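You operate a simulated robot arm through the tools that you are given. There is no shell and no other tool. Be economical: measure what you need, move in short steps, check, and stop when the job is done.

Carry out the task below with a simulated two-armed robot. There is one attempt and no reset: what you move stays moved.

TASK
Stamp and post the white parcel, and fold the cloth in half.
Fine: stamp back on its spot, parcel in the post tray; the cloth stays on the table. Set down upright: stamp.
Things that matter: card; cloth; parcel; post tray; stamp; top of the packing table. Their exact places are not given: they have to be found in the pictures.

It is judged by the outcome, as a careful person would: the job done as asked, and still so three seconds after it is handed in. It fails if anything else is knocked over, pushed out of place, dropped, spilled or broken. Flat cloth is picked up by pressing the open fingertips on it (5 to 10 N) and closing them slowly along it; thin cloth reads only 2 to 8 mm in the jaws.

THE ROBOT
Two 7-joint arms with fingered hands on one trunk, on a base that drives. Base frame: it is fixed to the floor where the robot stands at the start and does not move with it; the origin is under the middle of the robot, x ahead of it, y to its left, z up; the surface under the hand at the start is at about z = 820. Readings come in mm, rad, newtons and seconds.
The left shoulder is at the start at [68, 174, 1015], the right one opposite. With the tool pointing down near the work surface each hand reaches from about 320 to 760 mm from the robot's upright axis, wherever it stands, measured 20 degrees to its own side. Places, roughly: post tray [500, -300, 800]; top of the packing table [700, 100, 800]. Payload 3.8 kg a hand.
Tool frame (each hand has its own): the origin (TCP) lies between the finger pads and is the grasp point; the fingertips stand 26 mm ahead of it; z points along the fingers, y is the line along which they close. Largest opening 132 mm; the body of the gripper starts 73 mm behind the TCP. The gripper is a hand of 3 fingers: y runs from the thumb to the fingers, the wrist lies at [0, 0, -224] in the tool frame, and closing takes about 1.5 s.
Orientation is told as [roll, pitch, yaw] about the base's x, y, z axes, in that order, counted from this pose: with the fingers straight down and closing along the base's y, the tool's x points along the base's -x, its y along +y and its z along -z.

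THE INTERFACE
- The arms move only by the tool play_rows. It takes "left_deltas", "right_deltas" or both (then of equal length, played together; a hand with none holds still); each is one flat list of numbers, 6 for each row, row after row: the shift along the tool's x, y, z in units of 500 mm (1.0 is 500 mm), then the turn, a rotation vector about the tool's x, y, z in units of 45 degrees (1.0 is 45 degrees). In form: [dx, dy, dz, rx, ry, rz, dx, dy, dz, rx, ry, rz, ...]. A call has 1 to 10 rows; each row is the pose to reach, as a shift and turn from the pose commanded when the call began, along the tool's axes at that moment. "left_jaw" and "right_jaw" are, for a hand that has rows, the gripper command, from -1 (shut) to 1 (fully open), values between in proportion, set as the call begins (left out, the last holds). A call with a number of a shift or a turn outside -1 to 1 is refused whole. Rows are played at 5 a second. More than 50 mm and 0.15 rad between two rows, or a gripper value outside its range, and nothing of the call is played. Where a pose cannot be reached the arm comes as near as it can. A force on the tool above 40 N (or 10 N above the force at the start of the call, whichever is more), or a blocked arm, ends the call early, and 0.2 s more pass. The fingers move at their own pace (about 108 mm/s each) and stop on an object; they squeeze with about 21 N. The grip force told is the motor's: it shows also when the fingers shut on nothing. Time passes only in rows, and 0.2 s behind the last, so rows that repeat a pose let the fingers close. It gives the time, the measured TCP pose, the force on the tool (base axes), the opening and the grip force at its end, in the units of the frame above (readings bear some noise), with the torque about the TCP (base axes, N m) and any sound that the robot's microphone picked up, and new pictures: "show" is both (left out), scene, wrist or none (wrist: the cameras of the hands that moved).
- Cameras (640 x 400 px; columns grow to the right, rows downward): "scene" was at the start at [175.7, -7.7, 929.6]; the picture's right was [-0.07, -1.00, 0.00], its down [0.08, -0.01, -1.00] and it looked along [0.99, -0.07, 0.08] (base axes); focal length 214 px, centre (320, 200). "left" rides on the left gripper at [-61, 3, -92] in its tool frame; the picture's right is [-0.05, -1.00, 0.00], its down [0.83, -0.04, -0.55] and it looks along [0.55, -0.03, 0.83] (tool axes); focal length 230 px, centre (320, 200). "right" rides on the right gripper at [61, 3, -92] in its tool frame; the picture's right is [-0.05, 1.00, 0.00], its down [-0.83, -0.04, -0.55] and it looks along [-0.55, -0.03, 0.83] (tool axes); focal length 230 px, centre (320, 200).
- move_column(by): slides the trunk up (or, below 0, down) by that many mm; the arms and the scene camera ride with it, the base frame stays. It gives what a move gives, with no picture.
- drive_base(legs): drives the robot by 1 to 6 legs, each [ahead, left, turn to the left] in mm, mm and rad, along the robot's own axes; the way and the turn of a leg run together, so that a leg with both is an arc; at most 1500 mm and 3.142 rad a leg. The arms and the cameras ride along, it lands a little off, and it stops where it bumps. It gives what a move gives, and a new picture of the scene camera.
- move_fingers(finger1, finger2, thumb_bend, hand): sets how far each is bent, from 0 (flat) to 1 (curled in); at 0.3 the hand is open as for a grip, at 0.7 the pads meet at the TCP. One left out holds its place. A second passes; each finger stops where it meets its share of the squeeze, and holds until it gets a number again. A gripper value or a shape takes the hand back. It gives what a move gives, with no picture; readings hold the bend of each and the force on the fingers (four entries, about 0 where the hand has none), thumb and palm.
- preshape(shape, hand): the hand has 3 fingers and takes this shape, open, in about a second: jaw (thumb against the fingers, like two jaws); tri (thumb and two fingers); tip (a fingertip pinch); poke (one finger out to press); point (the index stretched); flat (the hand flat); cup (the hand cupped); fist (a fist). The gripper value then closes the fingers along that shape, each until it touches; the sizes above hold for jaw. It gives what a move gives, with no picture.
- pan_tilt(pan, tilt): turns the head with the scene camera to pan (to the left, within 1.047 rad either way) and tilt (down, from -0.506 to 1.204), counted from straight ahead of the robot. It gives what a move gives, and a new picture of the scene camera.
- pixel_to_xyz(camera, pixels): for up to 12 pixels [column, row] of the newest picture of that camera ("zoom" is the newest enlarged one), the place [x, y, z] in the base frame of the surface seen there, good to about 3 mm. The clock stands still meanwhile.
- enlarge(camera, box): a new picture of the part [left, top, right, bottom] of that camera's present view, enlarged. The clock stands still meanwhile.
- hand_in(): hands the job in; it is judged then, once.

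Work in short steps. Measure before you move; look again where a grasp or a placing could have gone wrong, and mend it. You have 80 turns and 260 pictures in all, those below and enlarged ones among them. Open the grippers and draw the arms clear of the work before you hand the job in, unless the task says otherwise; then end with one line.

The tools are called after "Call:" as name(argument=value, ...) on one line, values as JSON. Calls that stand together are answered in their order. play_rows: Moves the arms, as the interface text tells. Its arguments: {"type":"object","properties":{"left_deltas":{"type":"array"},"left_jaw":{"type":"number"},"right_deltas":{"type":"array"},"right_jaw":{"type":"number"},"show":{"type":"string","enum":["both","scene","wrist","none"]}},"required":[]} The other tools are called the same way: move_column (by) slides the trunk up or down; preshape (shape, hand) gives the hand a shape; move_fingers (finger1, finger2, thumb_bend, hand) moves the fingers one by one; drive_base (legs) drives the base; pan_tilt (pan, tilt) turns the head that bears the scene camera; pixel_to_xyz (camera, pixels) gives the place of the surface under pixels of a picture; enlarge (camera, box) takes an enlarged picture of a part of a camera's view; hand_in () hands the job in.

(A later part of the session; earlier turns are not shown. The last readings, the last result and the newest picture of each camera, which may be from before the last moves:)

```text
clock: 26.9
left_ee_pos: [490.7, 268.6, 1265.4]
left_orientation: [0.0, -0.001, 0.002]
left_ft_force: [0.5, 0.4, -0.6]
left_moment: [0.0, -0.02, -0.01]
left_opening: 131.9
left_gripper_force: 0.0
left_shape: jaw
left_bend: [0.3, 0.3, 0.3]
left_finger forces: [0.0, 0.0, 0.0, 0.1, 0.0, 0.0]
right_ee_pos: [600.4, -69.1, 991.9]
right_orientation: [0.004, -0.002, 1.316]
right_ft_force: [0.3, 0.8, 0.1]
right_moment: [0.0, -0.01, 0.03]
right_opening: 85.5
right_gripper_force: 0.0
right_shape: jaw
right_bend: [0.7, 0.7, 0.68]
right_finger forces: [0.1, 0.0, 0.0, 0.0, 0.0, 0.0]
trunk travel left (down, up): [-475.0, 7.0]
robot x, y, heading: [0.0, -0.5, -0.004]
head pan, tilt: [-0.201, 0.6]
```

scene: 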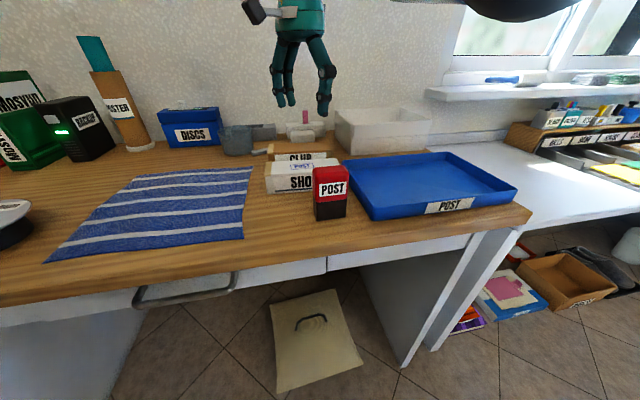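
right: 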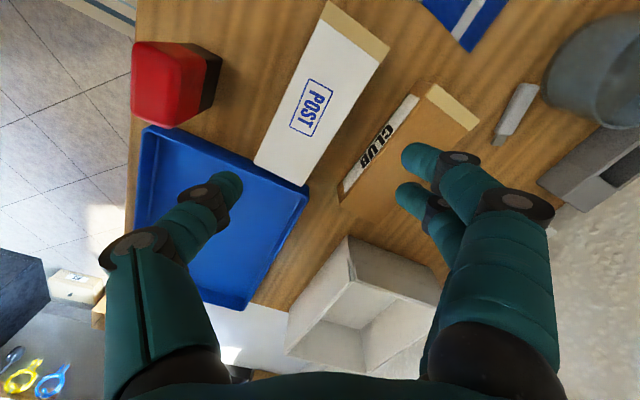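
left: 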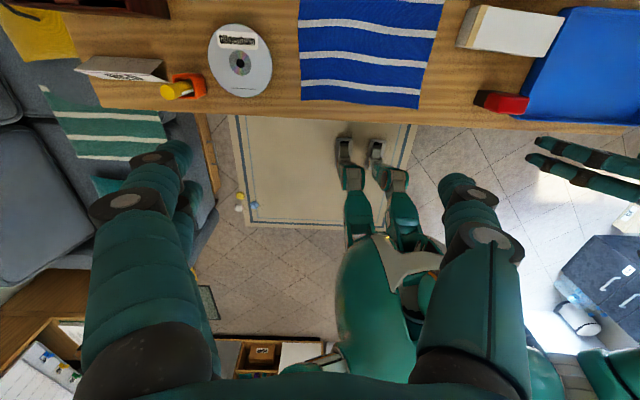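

Yaw +1.32 is reached. I turn the remaining 0.21 rad and centre over (589,-62), then look.

Call:
play_rows(right_deltas=[-0.004, 0.013, 0, 0, 0, -0.14, -0.008, 0.026, 0, 0, 0, -0.274, -0.008, 0.026, 0, 0, 0, -0.274], show="both")

```text
clock: 27.7
left_ee_pos: [490.7, 268.2, 1265.3]
left_orientation: [0.001, 0.0, 0.0]
left_ft_force: [-0.2, -0.1, 0.7]
left_moment: [0.01, 0.01, 0.03]
left_opening: 131.9
left_gripper_force: 0.1
left_shape: jaw
left_bend: [0.3, 0.3, 0.3]
left_finger forces: [0.1, 0.0, 0.0, 0.0, 0.0, 0.0]
right_ee_pos: [588.5, -63.5, 993.1]
right_orientation: [0.001, -0.002, 1.531]
right_ft_force: [-0.8, 0.2, 0.3]
right_moment: [0.01, -0.02, 0.01]
right_opening: 85.7
right_gripper_force: 0.1
right_shape: jaw
right_bend: [0.7, 0.7, 0.68]
right_finger forces: [0.0, 0.0, 0.0, 0.1, 0.1, 0.1]
trunk travel left (down, up): [-475.0, 7.0]
robot x, y, heading: [1.1, 2.6, 0.0]
head pan, tilt: [-0.201, 0.6]
```

scene: 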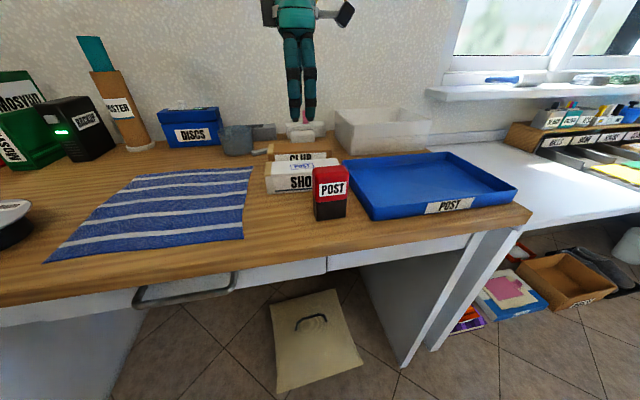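
right: 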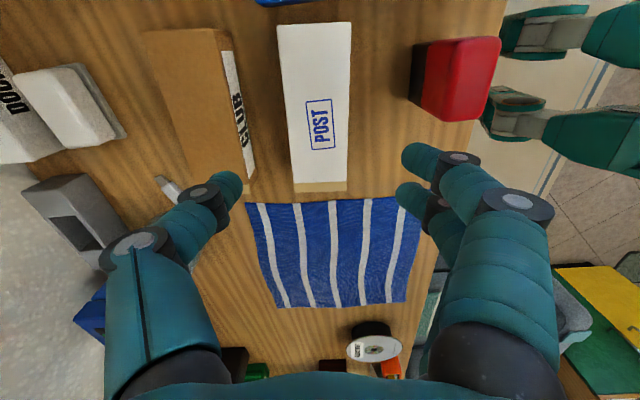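

Aligned, with the thumb on the CLUB side where there is room. I descend to about 880 and check the clearances.

Call:
play_rows(right_deltas=[0, 0, 0.08, 0, 0, 0, 0, 0, 0.16, 0, 0, 0, 0, 0, 0.226, 0, 0, 0, 0, 0, 0.226, 0, 0, 0], show="both")

Call:
enlarge(camera="scene", box=[240, 130, 400, 230])

```text
clock: 28.7
left_ee_pos: [491.0, 268.9, 1265.0]
left_orientation: [0.001, -0.003, 0.002]
left_ft_force: [-0.6, -0.1, 0.0]
left_moment: [-0.05, -0.03, 0.02]
left_opening: 131.7
left_gripper_force: 0.1
left_shape: jaw
left_bend: [0.3, 0.3, 0.3]
left_finger forces: [0.0, 0.0, 0.0, 0.0, 0.0, 0.0]
right_ee_pos: [587.5, -61.9, 878.2]
right_orientation: [0.001, 0.001, 1.529]
right_ft_force: [-0.2, 0.5, 0.4]
right_moment: [-0.02, 0.0, -0.03]
right_opening: 85.6
right_gripper_force: 0.0
right_shape: jaw
right_bend: [0.7, 0.7, 0.68]
right_finger forces: [0.1, 0.0, 0.0, 0.0, 0.0, 0.0]
trunk travel left (down, up): [-475.0, 7.0]
robot x, y, heading: [-3.2, -0.3, 0.0]
head pan, tilt: [-0.201, 0.6]
```

scene: 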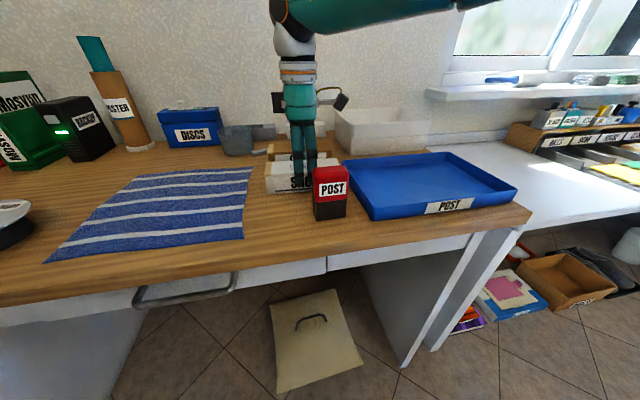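
right: 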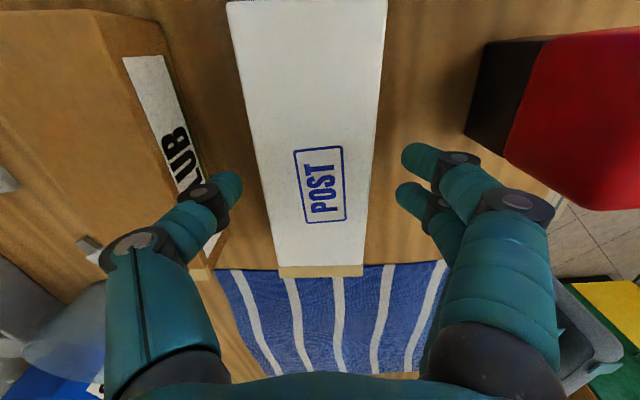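

```text
4.00 times, centred on (320, 180) of scene
```

zoom: 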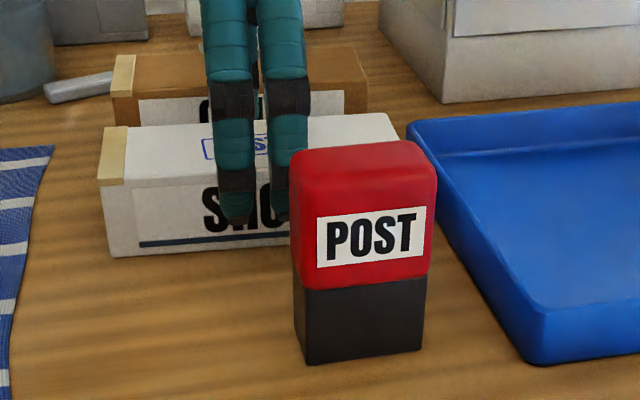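

I check where the thumb's outer side is relative to CLUB's front edge.

Call:
pixel_to_xyz(camera="right", pixels=[[230, 180], [222, 200], [198, 192], [205, 218], [190, 235], [135, 235], [168, 150], [195, 150], [160, 70]])

```text
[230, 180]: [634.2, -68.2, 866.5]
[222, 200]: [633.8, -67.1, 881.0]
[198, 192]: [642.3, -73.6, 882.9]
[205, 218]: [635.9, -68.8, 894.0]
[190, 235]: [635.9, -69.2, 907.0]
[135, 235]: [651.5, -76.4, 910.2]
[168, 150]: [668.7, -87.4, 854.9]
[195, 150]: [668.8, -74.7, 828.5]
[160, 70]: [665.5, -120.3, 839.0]
```

CLUB's front is at x≈667 and the thumb is at about 645–655. I narrow the opening to about 72 mm and go down 24 mm.

Call:
play_rows(right_deltas=[0, 0, 0, 0, 0, 0, 0, 0, 0.02, 0, 0, 0, 0, 0, 0.048, 0, 0, 0, 0, 0, 0.048, 0, 0, 0], right_jaw=0.1, show="none")

Call:
play_rows(right_deltas=[0, 0, 0, 0, 0, 0, 0, 0, 0, 0, 0, 0, 0, 0, 0, 0, 0, 0, 0, 0, 0, 0, 0, 0, 0, 0, 0, 0, 0, 0, 0, 0, 0, 0, 0, 0], right_jaw=-1, show="wrist")

```text
clock: 29.7
left_ee_pos: [489.5, 268.2, 1264.1]
left_orientation: [0.0, -0.002, 0.003]
left_ft_force: [0.9, -0.1, 0.4]
left_moment: [0.0, -0.01, 0.04]
left_opening: 132.0
left_gripper_force: 0.0
left_shape: jaw
left_bend: [0.3, 0.3, 0.3]
left_finger forces: [0.0, 0.1, 0.0, 0.1, 0.0, 0.0]
right_ee_pos: [589.7, -61.9, 855.9]
right_orientation: [0.001, -0.001, 1.525]
right_ft_force: [-0.2, 0.0, 0.5]
right_moment: [0.02, 0.04, 0.01]
right_opening: 73.2
right_gripper_force: 0.0
right_shape: jaw
right_bend: [0.72, 0.72, 0.7]
right_finger forces: [0.0, 0.0, 0.0, 0.1, 0.1, 0.0]
trunk travel left (down, up): [-475.0, 7.0]
robot x, y, heading: [2.8, -1.7, -0.005]
head pan, tilt: [-0.201, 0.6]
```

```text
clock: 31.1
left_ee_pos: [490.5, 268.7, 1264.7]
left_orientation: [0.0, -0.002, 0.002]
left_ft_force: [-0.1, -0.2, -0.7]
left_moment: [-0.01, 0.0, -0.01]
left_opening: 131.9
left_gripper_force: 0.1
left_shape: jaw
left_bend: [0.3, 0.3, 0.3]
left_finger forces: [0.2, 0.0, 0.0, 0.1, 0.0, 0.0]
right_ee_pos: [587.4, -60.6, 856.0]
right_orientation: [0.002, -0.002, 1.527]
right_ft_force: [-1.5, 0.1, 0.4]
right_moment: [-0.04, 0.01, 0.01]
right_opening: 51.7
right_gripper_force: 20.8
right_shape: jaw
right_bend: [0.73, 0.73, 0.7]
right_finger forces: [9.6, 9.8, 0.0, 0.0, 19.0, 0.0]
trunk travel left (down, up): [-475.0, 7.0]
robot x, y, heading: [1.1, 1.1, -0.002]
head pan, tilt: [-0.201, 0.6]
```

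right: 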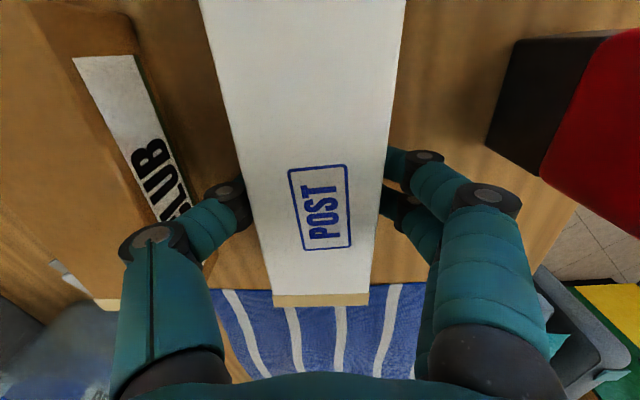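

The parcel is held at 51.7 mm. I lift it 80 mm and measure the tray in the scene picture.

Call:
play_rows(right_deltas=[0, 0, -0.05, 0, 0, 0, 0, 0, -0.12, 0, 0, 0, 0, 0, -0.18, 0, 0, 0, 0, 0, -0.18, 0, 0, 0], show="both")

Call:
pixel_to_xyz(camera="scene", pixels=[[372, 217], [346, 162], [455, 153], [517, 190], [430, 180], [385, 205], [500, 185], [360, 163], [447, 158]])

```text
clock: 32.1
left_ee_pos: [491.3, 268.1, 1265.1]
left_orientation: [-0.002, 0.001, 0.002]
left_ft_force: [0.9, -0.4, -1.0]
left_moment: [0.0, -0.02, -0.02]
left_opening: 132.0
left_gripper_force: 0.1
left_shape: jaw
left_bend: [0.3, 0.3, 0.3]
left_finger forces: [0.0, 0.0, 0.1, 0.0, 0.0, 0.0]
right_ee_pos: [591.4, -63.6, 944.8]
right_orientation: [0.003, -0.002, 1.528]
right_ft_force: [-0.5, -0.1, -1.4]
right_moment: [0.0, -0.02, 0.0]
right_opening: 51.9
right_gripper_force: 21.3
right_shape: jaw
right_bend: [0.73, 0.73, 0.7]
right_finger forces: [9.4, 9.6, 0.1, 0.1, 19.1, 0.1]
trunk travel left (down, up): [-475.0, 7.0]
robot x, y, heading: [-0.7, 1.0, -0.004]
head pan, tilt: [-0.201, 0.6]
```

scene: 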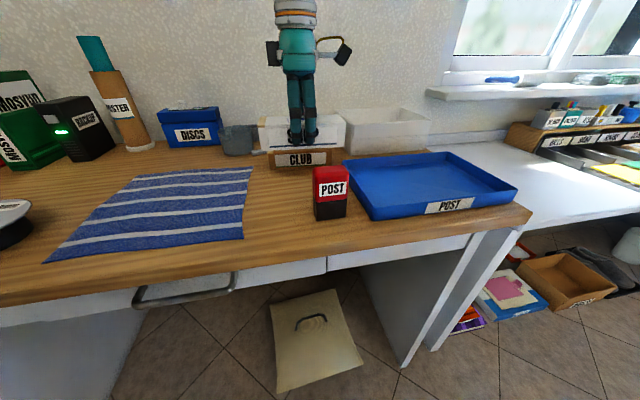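
right: 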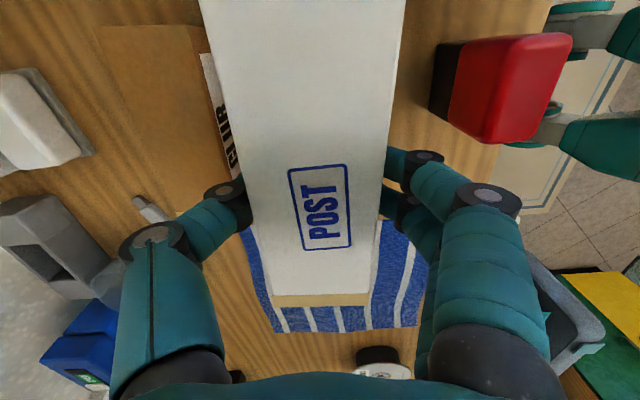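

```text
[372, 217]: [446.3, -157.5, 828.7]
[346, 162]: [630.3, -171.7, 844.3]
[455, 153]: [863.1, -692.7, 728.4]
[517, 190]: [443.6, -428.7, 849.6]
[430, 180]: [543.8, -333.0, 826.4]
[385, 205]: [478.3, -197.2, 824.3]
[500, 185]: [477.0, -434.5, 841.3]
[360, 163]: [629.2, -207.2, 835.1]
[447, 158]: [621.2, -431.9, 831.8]
```

The tray interior spans about x 450–635, y -163 to -435, floor 824. I carry the parcel at height to (540,-298).

Call:
play_rows(right_deltas=[0.08, 0.013, 0, 0, 0, 0, 0.16, 0.026, 0, 0, 0, 0, 0.24, 0.04, 0, 0, 0, 0, 0.32, 0.053, 0, 0, 0, 0, 0.4, 0.066, 0, 0, 0, 0, 0.476, 0.08, 0, 0, 0, 0, 0.476, 0.08, 0, 0, 0, 0], show="both")

```text
clock: 33.7
left_ee_pos: [490.9, 268.5, 1265.8]
left_orientation: [0.001, 0.0, 0.002]
left_ft_force: [-0.9, -0.5, -0.4]
left_moment: [-0.06, 0.02, 0.01]
left_opening: 131.9
left_gripper_force: 0.0
left_shape: jaw
left_bend: [0.3, 0.3, 0.3]
left_finger forces: [0.1, 0.0, 0.0, 0.0, 0.1, 0.0]
right_ee_pos: [540.9, -299.8, 943.0]
right_orientation: [0.0, -0.001, 1.53]
right_ft_force: [0.1, 0.0, -1.7]
right_moment: [0.02, -0.02, 0.02]
right_opening: 51.7
right_gripper_force: 21.2
right_shape: jaw
right_bend: [0.73, 0.73, 0.7]
right_finger forces: [9.4, 9.6, 0.0, 0.1, 19.0, 0.0]
trunk travel left (down, up): [-475.0, 7.0]
robot x, y, heading: [-3.7, -2.6, -0.002]
head pan, tilt: [-0.201, 0.6]
```

scene: 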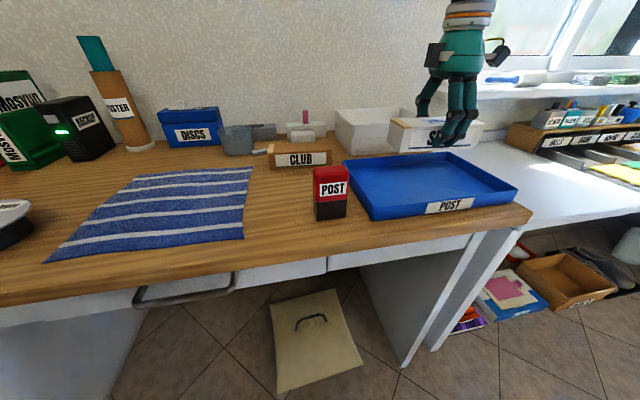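
right: 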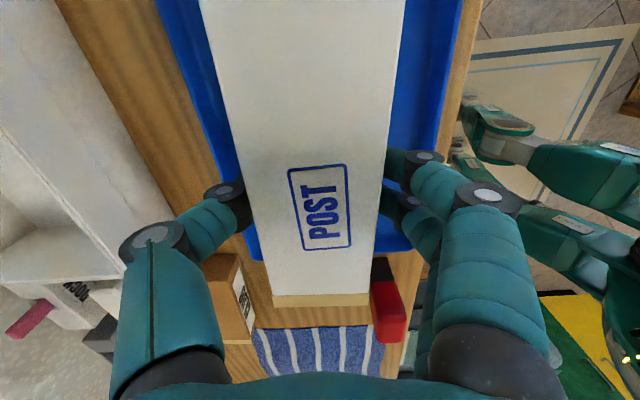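

It is over the tray. I lower it to the floor, slowly at the end.

Call:
play_rows(right_deltas=[0, 0, 0.06, 0, 0, 0, 0, 0, 0.12, 0, 0, 0, 0, 0, 0.154, 0, 0, 0, 0, 0, 0.16, 0, 0, 0, 0, 0, 0.165, 0, 0, 0, 0, 0, 0.169, 0, 0, 0, 0, 0, 0.169, 0, 0, 0], show="none")

```text
clock: 35.3
left_ee_pos: [489.3, 267.7, 1265.7]
left_orientation: [0.001, -0.001, 0.002]
left_ft_force: [1.0, -0.4, 0.3]
left_moment: [0.01, 0.02, -0.04]
left_opening: 131.7
left_gripper_force: 0.0
left_shape: jaw
left_bend: [0.3, 0.3, 0.3]
left_finger forces: [0.0, 0.1, 0.0, 0.1, 0.0, 0.1]
right_ee_pos: [539.0, -298.6, 860.4]
right_orientation: [0.0, -0.002, 1.528]
right_ft_force: [-1.0, -0.4, 5.3]
right_moment: [-0.01, 0.03, -0.01]
right_opening: 51.9
right_gripper_force: 21.1
right_shape: jaw
right_bend: [0.74, 0.74, 0.7]
right_finger forces: [10.2, 10.4, 0.0, 0.0, 19.8, 0.0]
trunk travel left (down, up): [-475.0, 7.0]
robot x, y, heading: [0.1, 2.4, -0.002]
head pan, tilt: [-0.201, 0.6]
```

The parcel rests on the tray floor (5 N). I open and rise.

Call:
play_rows(right_deltas=[0, 0, -0.002, 0, 0, 0, 0, 0, -0.002, 0, 0, 0, 0, 0, -0.002, 0, 0, 0, 0, 0, -0.002, 0, 0, 0, 0, 0, -0.08, 0, 0, 0, 0, 0, -0.17, 0, 0, 0, 0, 0, -0.26, 0, 0, 0], right_jaw=0.3, show="both")

Call:
pan_tilt(pan=0.3, tilt=0.6)

```text
clock: 36.9
left_ee_pos: [490.8, 268.0, 1265.7]
left_orientation: [0.0, -0.002, 0.003]
left_ft_force: [-0.7, 0.0, 0.9]
left_moment: [-0.03, 0.02, 0.03]
left_opening: 131.7
left_gripper_force: 0.0
left_shape: jaw
left_bend: [0.3, 0.3, 0.3]
left_finger forces: [0.1, 0.0, 0.0, 0.1, 0.0, 0.1]
right_ee_pos: [538.4, -297.0, 988.7]
right_orientation: [0.002, -0.002, 1.529]
right_ft_force: [-0.3, -0.2, 0.5]
right_moment: [0.02, -0.02, 0.03]
right_opening: 85.5
right_gripper_force: 0.2
right_shape: jaw
right_bend: [0.7, 0.7, 0.68]
right_finger forces: [0.1, 0.0, 0.0, 0.0, 0.1, 0.0]
trunk travel left (down, up): [-475.0, 7.0]
robot x, y, heading: [-2.4, -0.1, 0.002]
head pan, tilt: [-0.201, 0.6]
```

scene: 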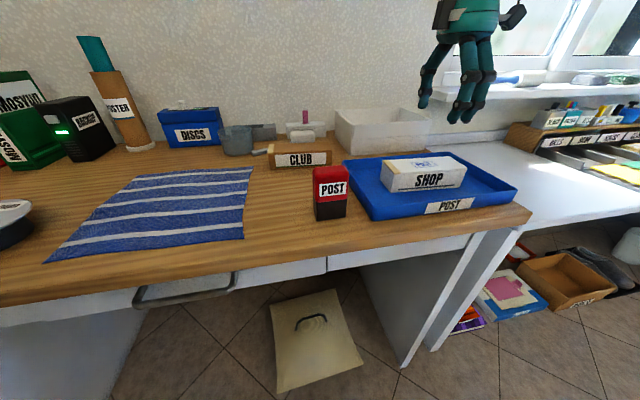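
right: 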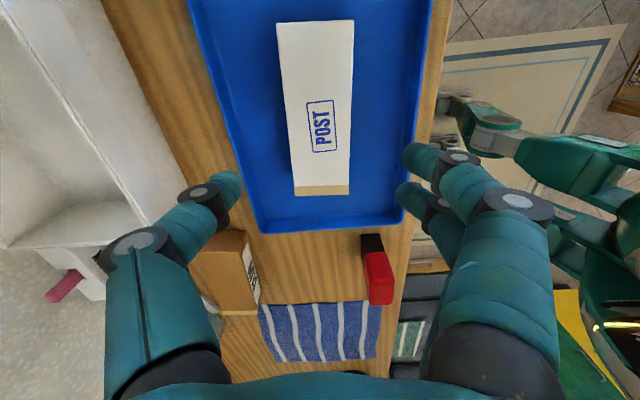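

```text
clock: 37.9
left_ee_pos: [490.1, 268.4, 1265.2]
left_orientation: [0.0, -0.001, 0.003]
left_ft_force: [1.3, -1.0, 0.2]
left_moment: [0.01, -0.02, 0.01]
left_opening: 132.1
left_gripper_force: 0.1
left_shape: jaw
left_bend: [0.3, 0.3, 0.3]
left_finger forces: [0.1, 0.1, 0.0, 0.0, 0.1, 0.1]
right_ee_pos: [539.6, -297.8, 988.6]
right_orientation: [0.0, -0.001, 1.528]
right_ft_force: [-0.9, 0.6, -0.4]
right_moment: [0.02, -0.01, 0.01]
right_opening: 85.3
right_gripper_force: 0.1
right_shape: jaw
right_bend: [0.7, 0.7, 0.68]
right_finger forces: [0.1, 0.0, 0.0, 0.0, 0.1, 0.1]
trunk travel left (down, up): [-475.0, 7.0]
robot x, y, heading: [0.3, 2.0, -0.001]
head pan, tilt: [0.3, 0.6]
```

scene: 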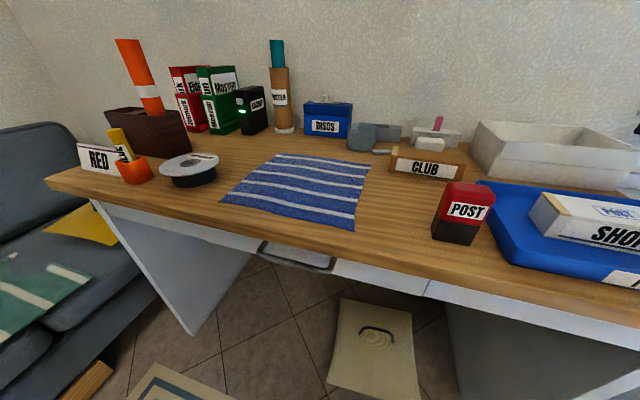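

The parcel lies in the tray with its stamp mark up, and the stamp stands on its spot. For the cloth I turn the right hand back to yaw 0 while raising it, and measure the cloth corners in the scene picture.

Call:
pixel_to_xyz(camera="scene", pixels=[[223, 200], [354, 229], [368, 167], [277, 155], [290, 213], [360, 198], [250, 178], [322, 160], [290, 190]])

Call:
play_rows(right_deltas=[0, 0, -0.05, 0, 0, 0.167, 0, 0, -0.1, 0, 0, 0.333, 0, 0, -0.15, 0, 0, 0.5, 0, 0, -0.2, 0, 0, 0.667, 0, 0, -0.2, 0, 0, 0.833, 0, 0, -0.2, 0, 0, 1.0], show="none")

Call:
play_rows(right_deltas=[0, 0, 0, 0, 0, 0.16, 0, 0, 0, 0, 0, 0.32, 0, 0, 0, 0, 0, 0.48, 0, 0, 0, 0, 0, 0.64, 0, 0, 0, 0, 0, 0.8, 0, 0, 0, 0, 0, 0.948], show="none")

Call:
drive_base(legs=[[0, 150, 0]])

```text
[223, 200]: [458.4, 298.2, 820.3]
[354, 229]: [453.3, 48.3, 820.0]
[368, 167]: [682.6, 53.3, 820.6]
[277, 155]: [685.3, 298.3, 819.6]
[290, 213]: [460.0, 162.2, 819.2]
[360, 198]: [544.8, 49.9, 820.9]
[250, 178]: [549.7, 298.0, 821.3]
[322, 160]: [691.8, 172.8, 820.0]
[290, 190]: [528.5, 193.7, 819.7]
```

```text
clock: 39.3
left_ee_pos: [489.4, 268.0, 1265.6]
left_orientation: [0.002, 0.0, 0.002]
left_ft_force: [0.6, -0.1, 1.1]
left_moment: [-0.02, -0.02, 0.01]
left_opening: 131.9
left_gripper_force: 0.0
left_shape: jaw
left_bend: [0.3, 0.3, 0.3]
left_finger forces: [0.0, 0.0, 0.0, 0.0, 0.0, 0.0]
right_ee_pos: [539.3, -298.5, 1089.1]
right_orientation: [0.004, 0.001, 0.74]
right_ft_force: [-0.6, 0.0, -0.3]
right_moment: [-0.01, 0.0, 0.04]
right_opening: 85.4
right_gripper_force: 0.0
right_shape: jaw
right_bend: [0.7, 0.7, 0.68]
right_finger forces: [0.0, 0.0, 0.0, 0.0, 0.1, 0.1]
trunk travel left (down, up): [-475.0, 7.0]
robot x, y, heading: [1.3, -0.0, 0.002]
head pan, tilt: [0.3, 0.6]
```

```text
clock: 40.7
left_ee_pos: [490.7, 268.1, 1265.1]
left_orientation: [-0.001, -0.002, 0.001]
left_ft_force: [0.3, 0.5, -0.8]
left_moment: [-0.03, 0.01, -0.02]
left_opening: 132.1
left_gripper_force: 0.0
left_shape: jaw
left_bend: [0.3, 0.3, 0.3]
left_finger forces: [0.1, 0.0, 0.0, 0.0, 0.0, 0.1]
right_ee_pos: [538.5, -299.4, 1091.7]
right_orientation: [0.003, 0.0, -0.004]
right_ft_force: [0.4, 0.2, 0.4]
right_moment: [0.01, 0.0, 0.0]
right_opening: 85.4
right_gripper_force: 0.1
right_shape: jaw
right_bend: [0.7, 0.7, 0.68]
right_finger forces: [0.0, 0.0, 0.0, 0.1, 0.1, 0.2]
trunk travel left (down, up): [-475.0, 7.0]
robot x, y, heading: [-2.1, -1.3, 0.002]
head pan, tilt: [0.3, 0.6]
```

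```text
clock: 42.6
left_ee_pos: [490.1, 413.1, 1265.8]
left_orientation: [-0.001, -0.001, -0.001]
left_ft_force: [0.3, 0.7, 0.0]
left_moment: [0.03, 0.01, 0.02]
left_opening: 132.0
left_gripper_force: 0.0
left_shape: jaw
left_bend: [0.3, 0.3, 0.3]
left_finger forces: [0.0, 0.0, 0.0, 0.0, 0.0, 0.0]
right_ee_pos: [537.6, -152.6, 1090.5]
right_orientation: [0.002, 0.002, -0.003]
right_ft_force: [-0.6, 0.6, 0.1]
right_moment: [0.01, 0.01, 0.04]
right_opening: 85.8
right_gripper_force: 0.1
right_shape: jaw
right_bend: [0.7, 0.7, 0.68]
right_finger forces: [0.0, 0.0, 0.0, 0.1, 0.0, 0.0]
trunk travel left (down, up): [-475.0, 7.0]
robot x, y, heading: [1.2, 148.2, -0.003]
head pan, tilt: [0.3, 0.6]
```

scene: 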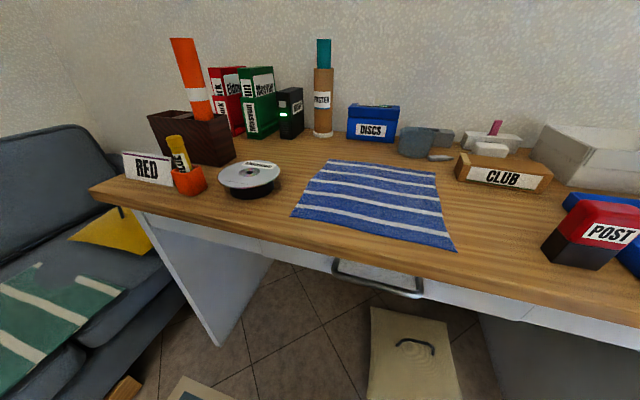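

The robot now stands in front of the cloth. I pan toward it for accurate corners.

Call:
pan_tilt(pan=0.05, tilt=0.7)

Call:
enlarge(camera="scene", box=[190, 70, 430, 230])

```text
clock: 43.4
left_ee_pos: [490.4, 414.0, 1264.3]
left_orientation: [0.001, -0.001, -0.001]
left_ft_force: [0.2, -0.4, 0.6]
left_moment: [0.0, 0.03, -0.03]
left_opening: 131.6
left_gripper_force: 0.0
left_shape: jaw
left_bend: [0.3, 0.3, 0.3]
left_finger forces: [0.0, 0.1, 0.1, 0.0, 0.0, 0.0]
right_ee_pos: [538.0, -153.7, 1090.7]
right_orientation: [0.001, 0.001, -0.004]
right_ft_force: [0.5, -0.1, 0.2]
right_moment: [0.0, 0.02, 0.02]
right_opening: 85.3
right_gripper_force: 0.2
right_shape: jaw
right_bend: [0.7, 0.7, 0.68]
right_finger forces: [0.0, 0.0, 0.0, 0.0, 0.0, 0.0]
trunk travel left (down, up): [-475.0, 7.0]
robot x, y, heading: [-0.8, 146.7, -0.001]
head pan, tilt: [0.051, 0.7]
```

scene: 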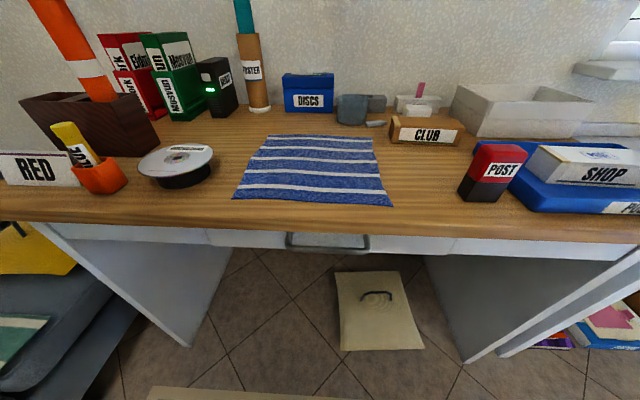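

```text
2.50 times, centred on (310, 150) of scene
```

zoom: 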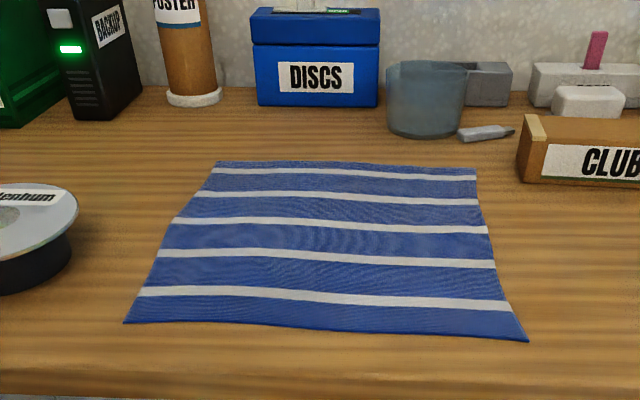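

Call:
pixel_to_xyz(camera="zoom", pixels=[[126, 321], [526, 339], [475, 170], [216, 163], [320, 326], [345, 165], [505, 265], [165, 250], [330, 245]])

```text
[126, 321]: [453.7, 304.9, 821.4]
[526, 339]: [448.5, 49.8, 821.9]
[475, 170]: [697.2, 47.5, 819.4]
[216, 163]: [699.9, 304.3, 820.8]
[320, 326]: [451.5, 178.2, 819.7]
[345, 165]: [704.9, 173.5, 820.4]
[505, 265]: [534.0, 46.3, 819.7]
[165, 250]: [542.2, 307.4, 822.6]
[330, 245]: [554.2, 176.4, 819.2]
```

The cloth spans x 450–702, y 48–305. I will pinch the two near corners at (466,285) and (463,68). First I bring both hands above them at z≈900 with about 30 mm opening; the right goes sideways before going down.

Call:
play_rows(left_deltas=[0.006, -0.032, 0.0913, 0, 0, 0, 0.012, -0.064, 0.1826, 0, 0, 0, 0.018, -0.096, 0.274, 0, 0, 0, 0.024, -0.128, 0.365, 0, 0, 0, 0.03, -0.16, 0.456, 0, 0, 0, 0.036, -0.192, 0.548, 0, 0, 0, 0.042, -0.224, 0.639, 0, 0, 0, 0.048, -0.257, 0.73, 0, 0, 0, 0.048, -0.257, 0.73, 0, 0, 0, 0.048, -0.257, 0.73, 0, 0, 0], left_jaw=-0.545, right_deltas=[0.03, 0.088, 0, 0, 0, 0, 0.06, 0.176, 0, 0, 0, 0, 0.09, 0.264, 0, 0, 0, 0, 0.12, 0.352, 0, 0, 0, 0, 0.15, 0.442, 0, 0, 0, 0, 0.15, 0.442, 0.095, 0, 0, 0, 0.15, 0.442, 0.19, 0, 0, 0, 0.15, 0.442, 0.285, 0, 0, 0, 0.15, 0.442, 0.381, 0, 0, 0, 0.15, 0.442, 0.381, 0, 0, 0], right_jaw=-0.545, show="both")

```text
clock: 45.6
left_ee_pos: [467.2, 285.5, 898.7]
left_orientation: [0.002, 0.0, -0.002]
left_ft_force: [1.0, 0.0, 0.3]
left_moment: [0.04, 0.02, -0.01]
left_opening: 30.3
left_gripper_force: 0.0
left_shape: jaw
left_bend: [0.73, 0.73, 0.7]
left_finger forces: [0.1, 0.1, 0.1, 0.1, 0.0, 0.0]
right_ee_pos: [463.9, 68.3, 898.4]
right_orientation: [0.002, 0.002, -0.007]
right_ft_force: [-0.5, -0.4, -0.3]
right_moment: [-0.02, 0.01, 0.03]
right_opening: 30.3
right_gripper_force: 0.0
right_shape: jaw
right_bend: [0.73, 0.73, 0.7]
right_finger forces: [0.0, 0.1, 0.0, 0.0, 0.0, 0.1]
trunk travel left (down, up): [-475.0, 7.0]
robot x, y, heading: [-1.2, 147.0, -0.003]
head pan, tilt: [0.051, 0.7]
```

scene: 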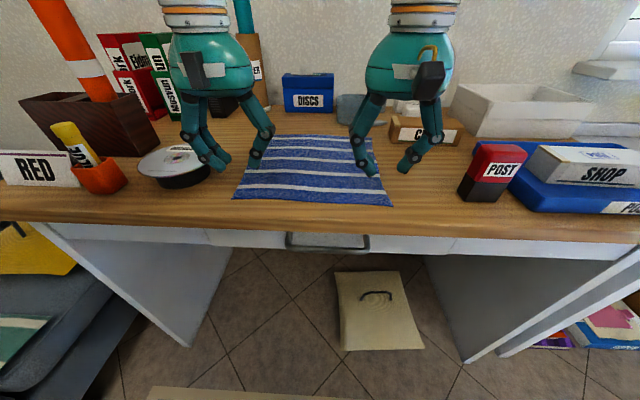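
right: 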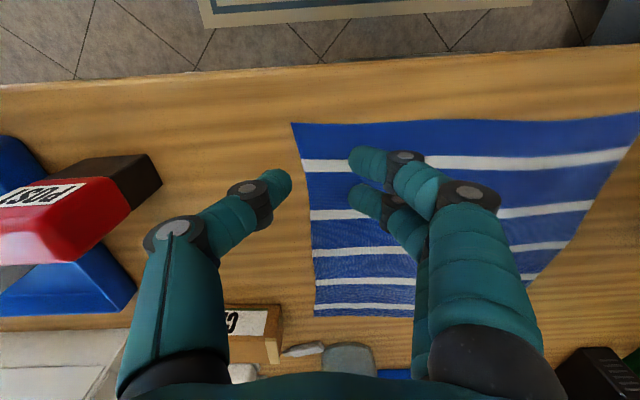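
left: 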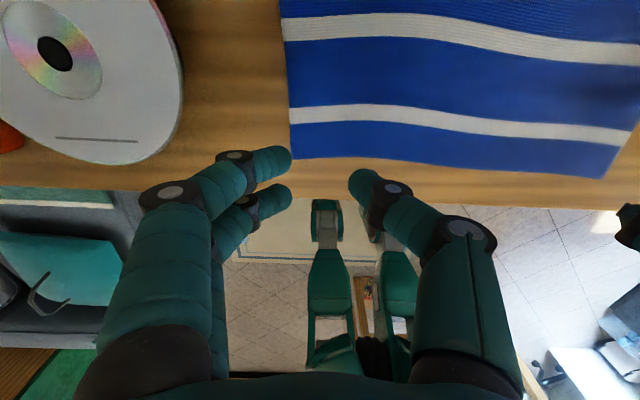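

Both hands are over the corners. I descend to z≈852, with fingertips about 6 mm above the cloth, shifted a few mm inward.

Call:
play_rows(left_deltas=[-0.006, 0, 0.046, 0, 0, 0, -0.006, 0, 0.09, 0, 0, 0, -0.006, 0, 0.092, 0, 0, 0], right_deltas=[-0.01, 0, 0.046, 0, 0, 0, -0.01, 0, 0.09, 0, 0, 0, -0.01, 0, 0.092, 0, 0, 0], show="wrist")

Call:
enlarge(camera="scene", box=[190, 100, 430, 230])

```text
clock: 46.4
left_ee_pos: [471.0, 284.6, 853.7]
left_orientation: [0.0, -0.001, -0.002]
left_ft_force: [-0.3, -0.4, 0.0]
left_moment: [-0.02, -0.01, -0.01]
left_opening: 30.4
left_gripper_force: 0.1
left_shape: jaw
left_bend: [0.73, 0.73, 0.7]
left_finger forces: [0.1, 0.1, 0.0, 0.0, 0.0, 0.1]
right_ee_pos: [469.1, 68.9, 854.2]
right_orientation: [0.002, 0.001, -0.005]
right_ft_force: [-0.4, 0.5, 0.3]
right_moment: [-0.02, -0.01, -0.01]
right_opening: 30.4
right_gripper_force: 0.1
right_shape: jaw
right_bend: [0.73, 0.73, 0.7]
right_finger forces: [0.0, 0.0, 0.0, 0.0, 0.0, 0.0]
trunk travel left (down, up): [-475.0, 7.0]
robot x, y, heading: [2.5, 147.7, -0.005]
head pan, tilt: [0.051, 0.7]
```

right: 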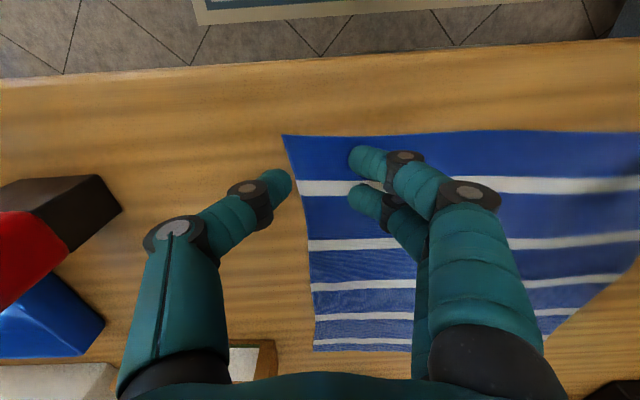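
left: 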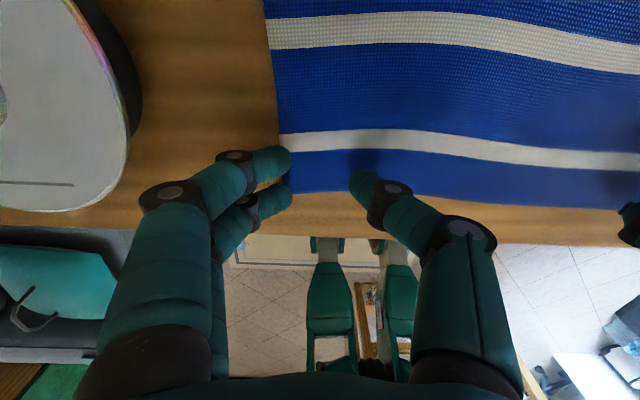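

```text
2.67 times, centred on (310, 165) of scene
```

zoom: 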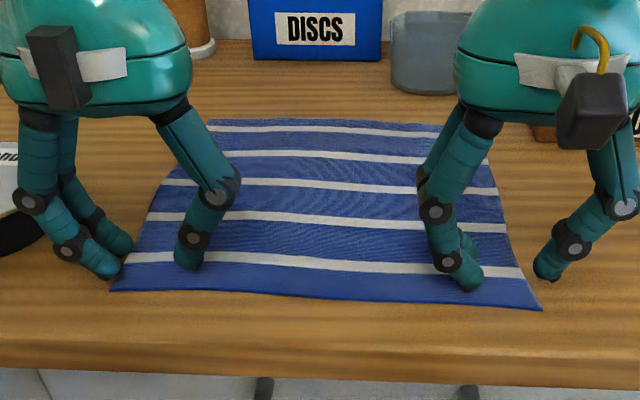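

The outer fingertips are just at the side edges, so I shift both hands 13 mm inward and lower to first contact.

Call:
play_rows(left_deltas=[0, -0.026, 0, 0, 0, 0, 0, -0.026, 0.008, 0, 0, 0, 0, -0.026, 0.012, 0, 0, 0, 0, -0.026, 0.014, 0, 0, 0, 0, -0.026, 0.014, 0, 0, 0], right_deltas=[0, 0.028, 0, 0, 0, 0, 0, 0.028, 0.008, 0, 0, 0, 0, 0.028, 0.012, 0, 0, 0, 0, 0.028, 0.014, 0, 0, 0, 0, 0.028, 0.014, 0, 0, 0], show="none")

```text
clock: 47.6
left_ee_pos: [470.0, 272.1, 847.7]
left_orientation: [-0.001, -0.004, 0.003]
left_ft_force: [-0.5, 0.7, 5.6]
left_moment: [0.06, 0.01, 0.01]
left_opening: 30.6
left_gripper_force: 0.1
left_shape: jaw
left_bend: [0.73, 0.73, 0.7]
left_finger forces: [0.0, 0.0, 0.0, 0.0, 0.1, 0.0]
right_ee_pos: [469.2, 82.5, 847.5]
right_orientation: [0.001, -0.001, -0.006]
right_ft_force: [-0.1, -0.3, 1.5]
right_moment: [-0.01, -0.01, 0.04]
right_opening: 30.3
right_gripper_force: 0.1
right_shape: jaw
right_bend: [0.73, 0.73, 0.7]
right_finger forces: [0.1, 0.0, 0.0, 0.1, 0.0, 0.0]
trunk travel left (down, up): [-475.0, 7.0]
robot x, y, heading: [2.7, 144.8, -0.001]
head pan, tilt: [0.051, 0.7]
```

Left is at 5.6 N and right at 1.5 N. I lower the right slightly more and start closing in small jaw steps.

Call:
play_rows(left_deltas=[0, 0, 0.0006, 0, 0, 0, 0, 0, 0.0006, 0, 0, 0], right_deltas=[0, 0, 0.0018, 0, 0, 0, 0, 0, 0.0018, 0, 0, 0], show="none")

Call:
play_rows(left_deltas=[0, 0, 0, 0, 0, 0, 0, 0, 0, 0, 0, 0], left_jaw=-0.67, right_deltas=[0, 0, 0, 0, 0, 0, 0, 0, 0, 0, 0, 0], right_jaw=-0.67, show="wrist")

```text
clock: 48.2
left_ee_pos: [471.1, 271.6, 846.9]
left_orientation: [-0.001, -0.001, -0.003]
left_ft_force: [-0.3, -0.2, 7.1]
left_moment: [-0.01, 0.08, 0.01]
left_opening: 30.8
left_gripper_force: 0.1
left_shape: jaw
left_bend: [0.73, 0.73, 0.7]
left_finger forces: [0.0, 0.0, 0.0, 0.0, 0.0, 0.1]
right_ee_pos: [468.8, 81.7, 848.0]
right_orientation: [0.002, -0.003, -0.006]
right_ft_force: [1.2, 0.3, 6.8]
right_moment: [-0.05, 0.01, 0.02]
right_opening: 30.4
right_gripper_force: 0.0
right_shape: jaw
right_bend: [0.73, 0.73, 0.7]
right_finger forces: [0.0, 0.1, 0.1, 0.0, 0.0, 0.1]
trunk travel left (down, up): [-475.0, 7.0]
robot x, y, heading: [-0.4, 145.9, -0.002]
head pan, tilt: [0.051, 0.7]
```

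```text
clock: 48.8
left_ee_pos: [470.3, 273.3, 846.5]
left_orientation: [0.0, 0.001, -0.002]
left_ft_force: [0.0, -0.2, 0.2]
left_moment: [0.01, -0.02, 0.0]
left_opening: 0.1
left_gripper_force: 20.6
left_shape: jaw
left_bend: [0.7, 0.71, 0.72]
left_finger forces: [0.0, 0.0, 0.0, 0.1, 0.1, 0.1]
right_ee_pos: [467.6, 81.5, 844.3]
right_orientation: [0.002, 0.004, -0.003]
right_ft_force: [-0.3, 0.5, 2.6]
right_moment: [0.05, 0.02, 0.0]
right_opening: 2.9
right_gripper_force: 21.0
right_shape: jaw
right_bend: [0.72, 0.71, 0.72]
right_finger forces: [0.0, 0.0, 0.0, 0.0, 0.0, 0.1]
trunk travel left (down, up): [-475.0, 7.0]
robot x, y, heading: [-0.2, 149.6, -0.002]
head pan, tilt: [0.051, 0.7]
```

right: 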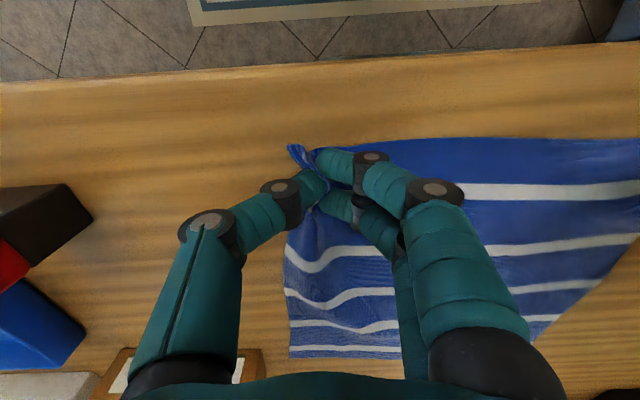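
left: 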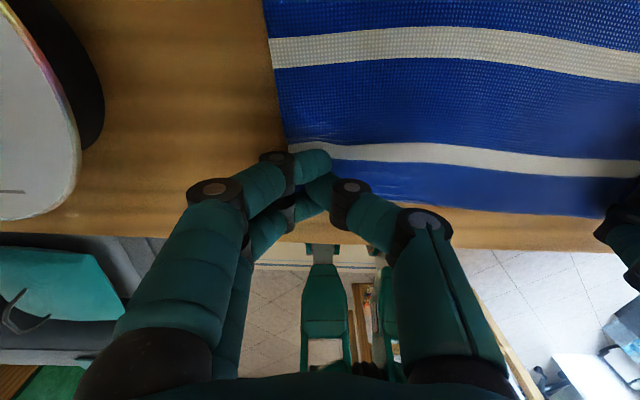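

The right hand has cloth (2.9 mm); the left missed (0.1 mm). I lift the left a little, reopen it and press again a bit harder.

Call:
play_rows(left_deltas=[0, 0, -0.016, 0, 0, 0, 0, 0, -0.016, 0, 0, 0, 0, 0, -0.016, 0, 0, 0, 0, 0, -0.004, 0, 0, 0, 0, 0, 0.001, 0, 0, 0, 0, 0, 0.002, 0, 0, 0, 0, 0, 0.002, 0, 0, 0], left_jaw=-0.5, show="wrist")

```text
clock: 50.4
left_ee_pos: [470.8, 271.9, 848.5]
left_orientation: [-0.002, -0.004, -0.001]
left_ft_force: [0.3, 0.1, 9.6]
left_moment: [-0.02, 0.0, -0.04]
left_opening: 33.7
left_gripper_force: 0.0
left_shape: jaw
left_bend: [0.73, 0.73, 0.7]
left_finger forces: [1.6, 2.5, 0.0, 0.1, 0.1, 0.0]
right_ee_pos: [468.3, 82.7, 847.9]
right_orientation: [0.002, 0.002, -0.004]
right_ft_force: [0.3, -0.6, 0.8]
right_moment: [0.0, 0.0, 0.0]
right_opening: 1.5
right_gripper_force: 21.2
right_shape: jaw
right_bend: [0.71, 0.71, 0.72]
right_finger forces: [0.1, 0.1, 0.0, 0.0, 0.0, 0.1]
trunk travel left (down, up): [-475.0, 7.0]
robot x, y, heading: [-0.4, 148.0, -0.002]
head pan, tilt: [0.051, 0.7]
```

left: 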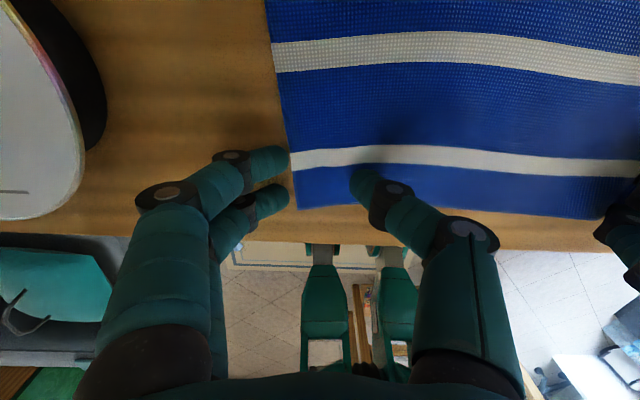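

The left outer fingers sit just beyond the cloth's side edge. I lift, shift 14 mm inward, and press again at about 9 N.

Call:
play_rows(left_deltas=[0, 0, -0.014, 0, 0, 0, -0.006, -0.028, -0.014, 0, 0, 0, -0.006, -0.028, -0.008, 0, 0, 0, -0.006, -0.028, -0.002, 0, 0, 0, -0.006, -0.028, 0, 0, 0, 0, -0.006, -0.028, 0, 0, 0, 0], show="wrist")

Call:
enlarge(camera="right", box=[240, 110, 440, 240])

```text
clock: 51.8
left_ee_pos: [474.4, 257.5, 847.1]
left_orientation: [0.0, -0.003, -0.002]
left_ft_force: [-0.7, 1.0, 11.4]
left_moment: [0.21, 0.02, 0.01]
left_opening: 33.7
left_gripper_force: 0.1
left_shape: jaw
left_bend: [0.74, 0.74, 0.7]
left_finger forces: [0.0, 0.0, 0.0, 0.0, 0.1, 0.0]
right_ee_pos: [468.4, 82.1, 846.9]
right_orientation: [0.002, 0.001, -0.005]
right_ft_force: [0.3, 0.8, 1.4]
right_moment: [-0.03, 0.01, 0.0]
right_opening: 1.4
right_gripper_force: 20.7
right_shape: jaw
right_bend: [0.71, 0.71, 0.72]
right_finger forces: [0.1, 0.0, 0.1, 0.0, 0.1, 0.0]
trunk travel left (down, up): [-475.0, 7.0]
robot x, y, heading: [-3.0, 145.0, -0.001]
head pan, tilt: [0.051, 0.7]
```

left: 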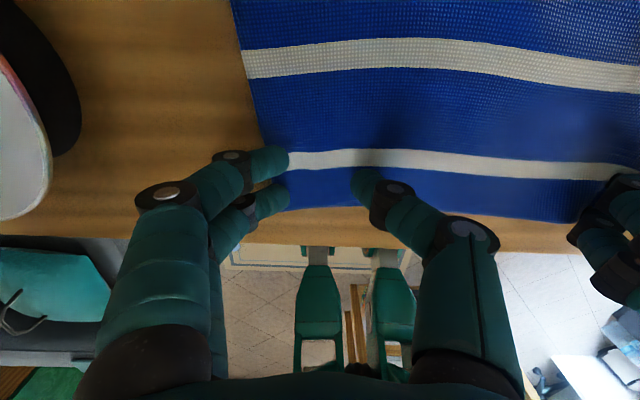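

```text
3.08 times, centred on (340, 175) of right
```

zoom: 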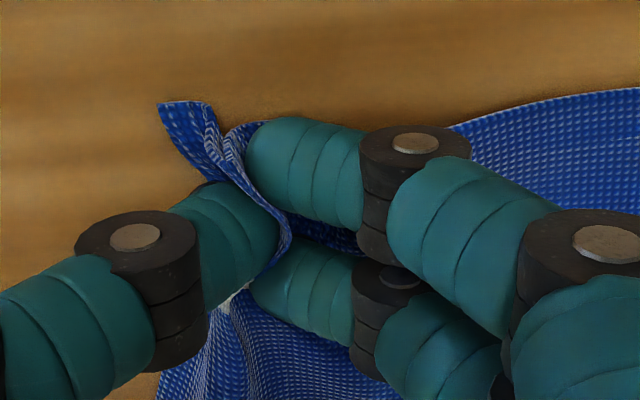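

The right hand clearly holds a cloth ridge, and the left fingers are now on the cloth at 11 N. I close the left.

Call:
play_rows(left_deltas=[0, 0, 0, 0, 0, 0, 0, 0, 0, 0, 0, 0, 0, 0, 0, 0, 0, 0, 0, 0, 0, 0, 0, 0], left_jaw=-0.67, show="wrist")

```text
clock: 52.8
left_ee_pos: [473.6, 258.1, 845.9]
left_orientation: [-0.001, 0.0, 0.0]
left_ft_force: [0.0, -0.9, 5.8]
left_moment: [-0.01, -0.01, 0.01]
left_opening: 0.3
left_gripper_force: 21.1
left_shape: jaw
left_bend: [0.7, 0.7, 0.72]
left_finger forces: [0.0, 0.0, 0.0, 0.0, 0.0, 0.1]
right_ee_pos: [469.0, 81.5, 846.3]
right_orientation: [0.001, 0.001, -0.003]
right_ft_force: [0.7, -1.0, 1.2]
right_moment: [0.0, 0.01, 0.0]
right_opening: 1.6
right_gripper_force: 21.4
right_shape: jaw
right_bend: [0.71, 0.71, 0.72]
right_finger forces: [0.0, 0.0, 0.1, 0.0, 0.0, 0.1]
trunk travel left (down, up): [-475.0, 7.0]
robot x, y, heading: [1.1, 144.1, -0.004]
head pan, tilt: [0.051, 0.7]
```

left: 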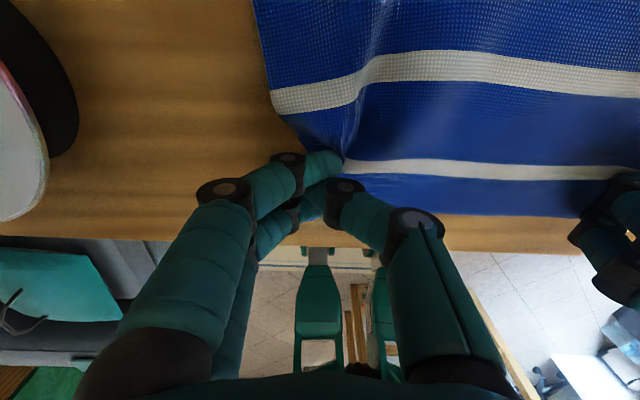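

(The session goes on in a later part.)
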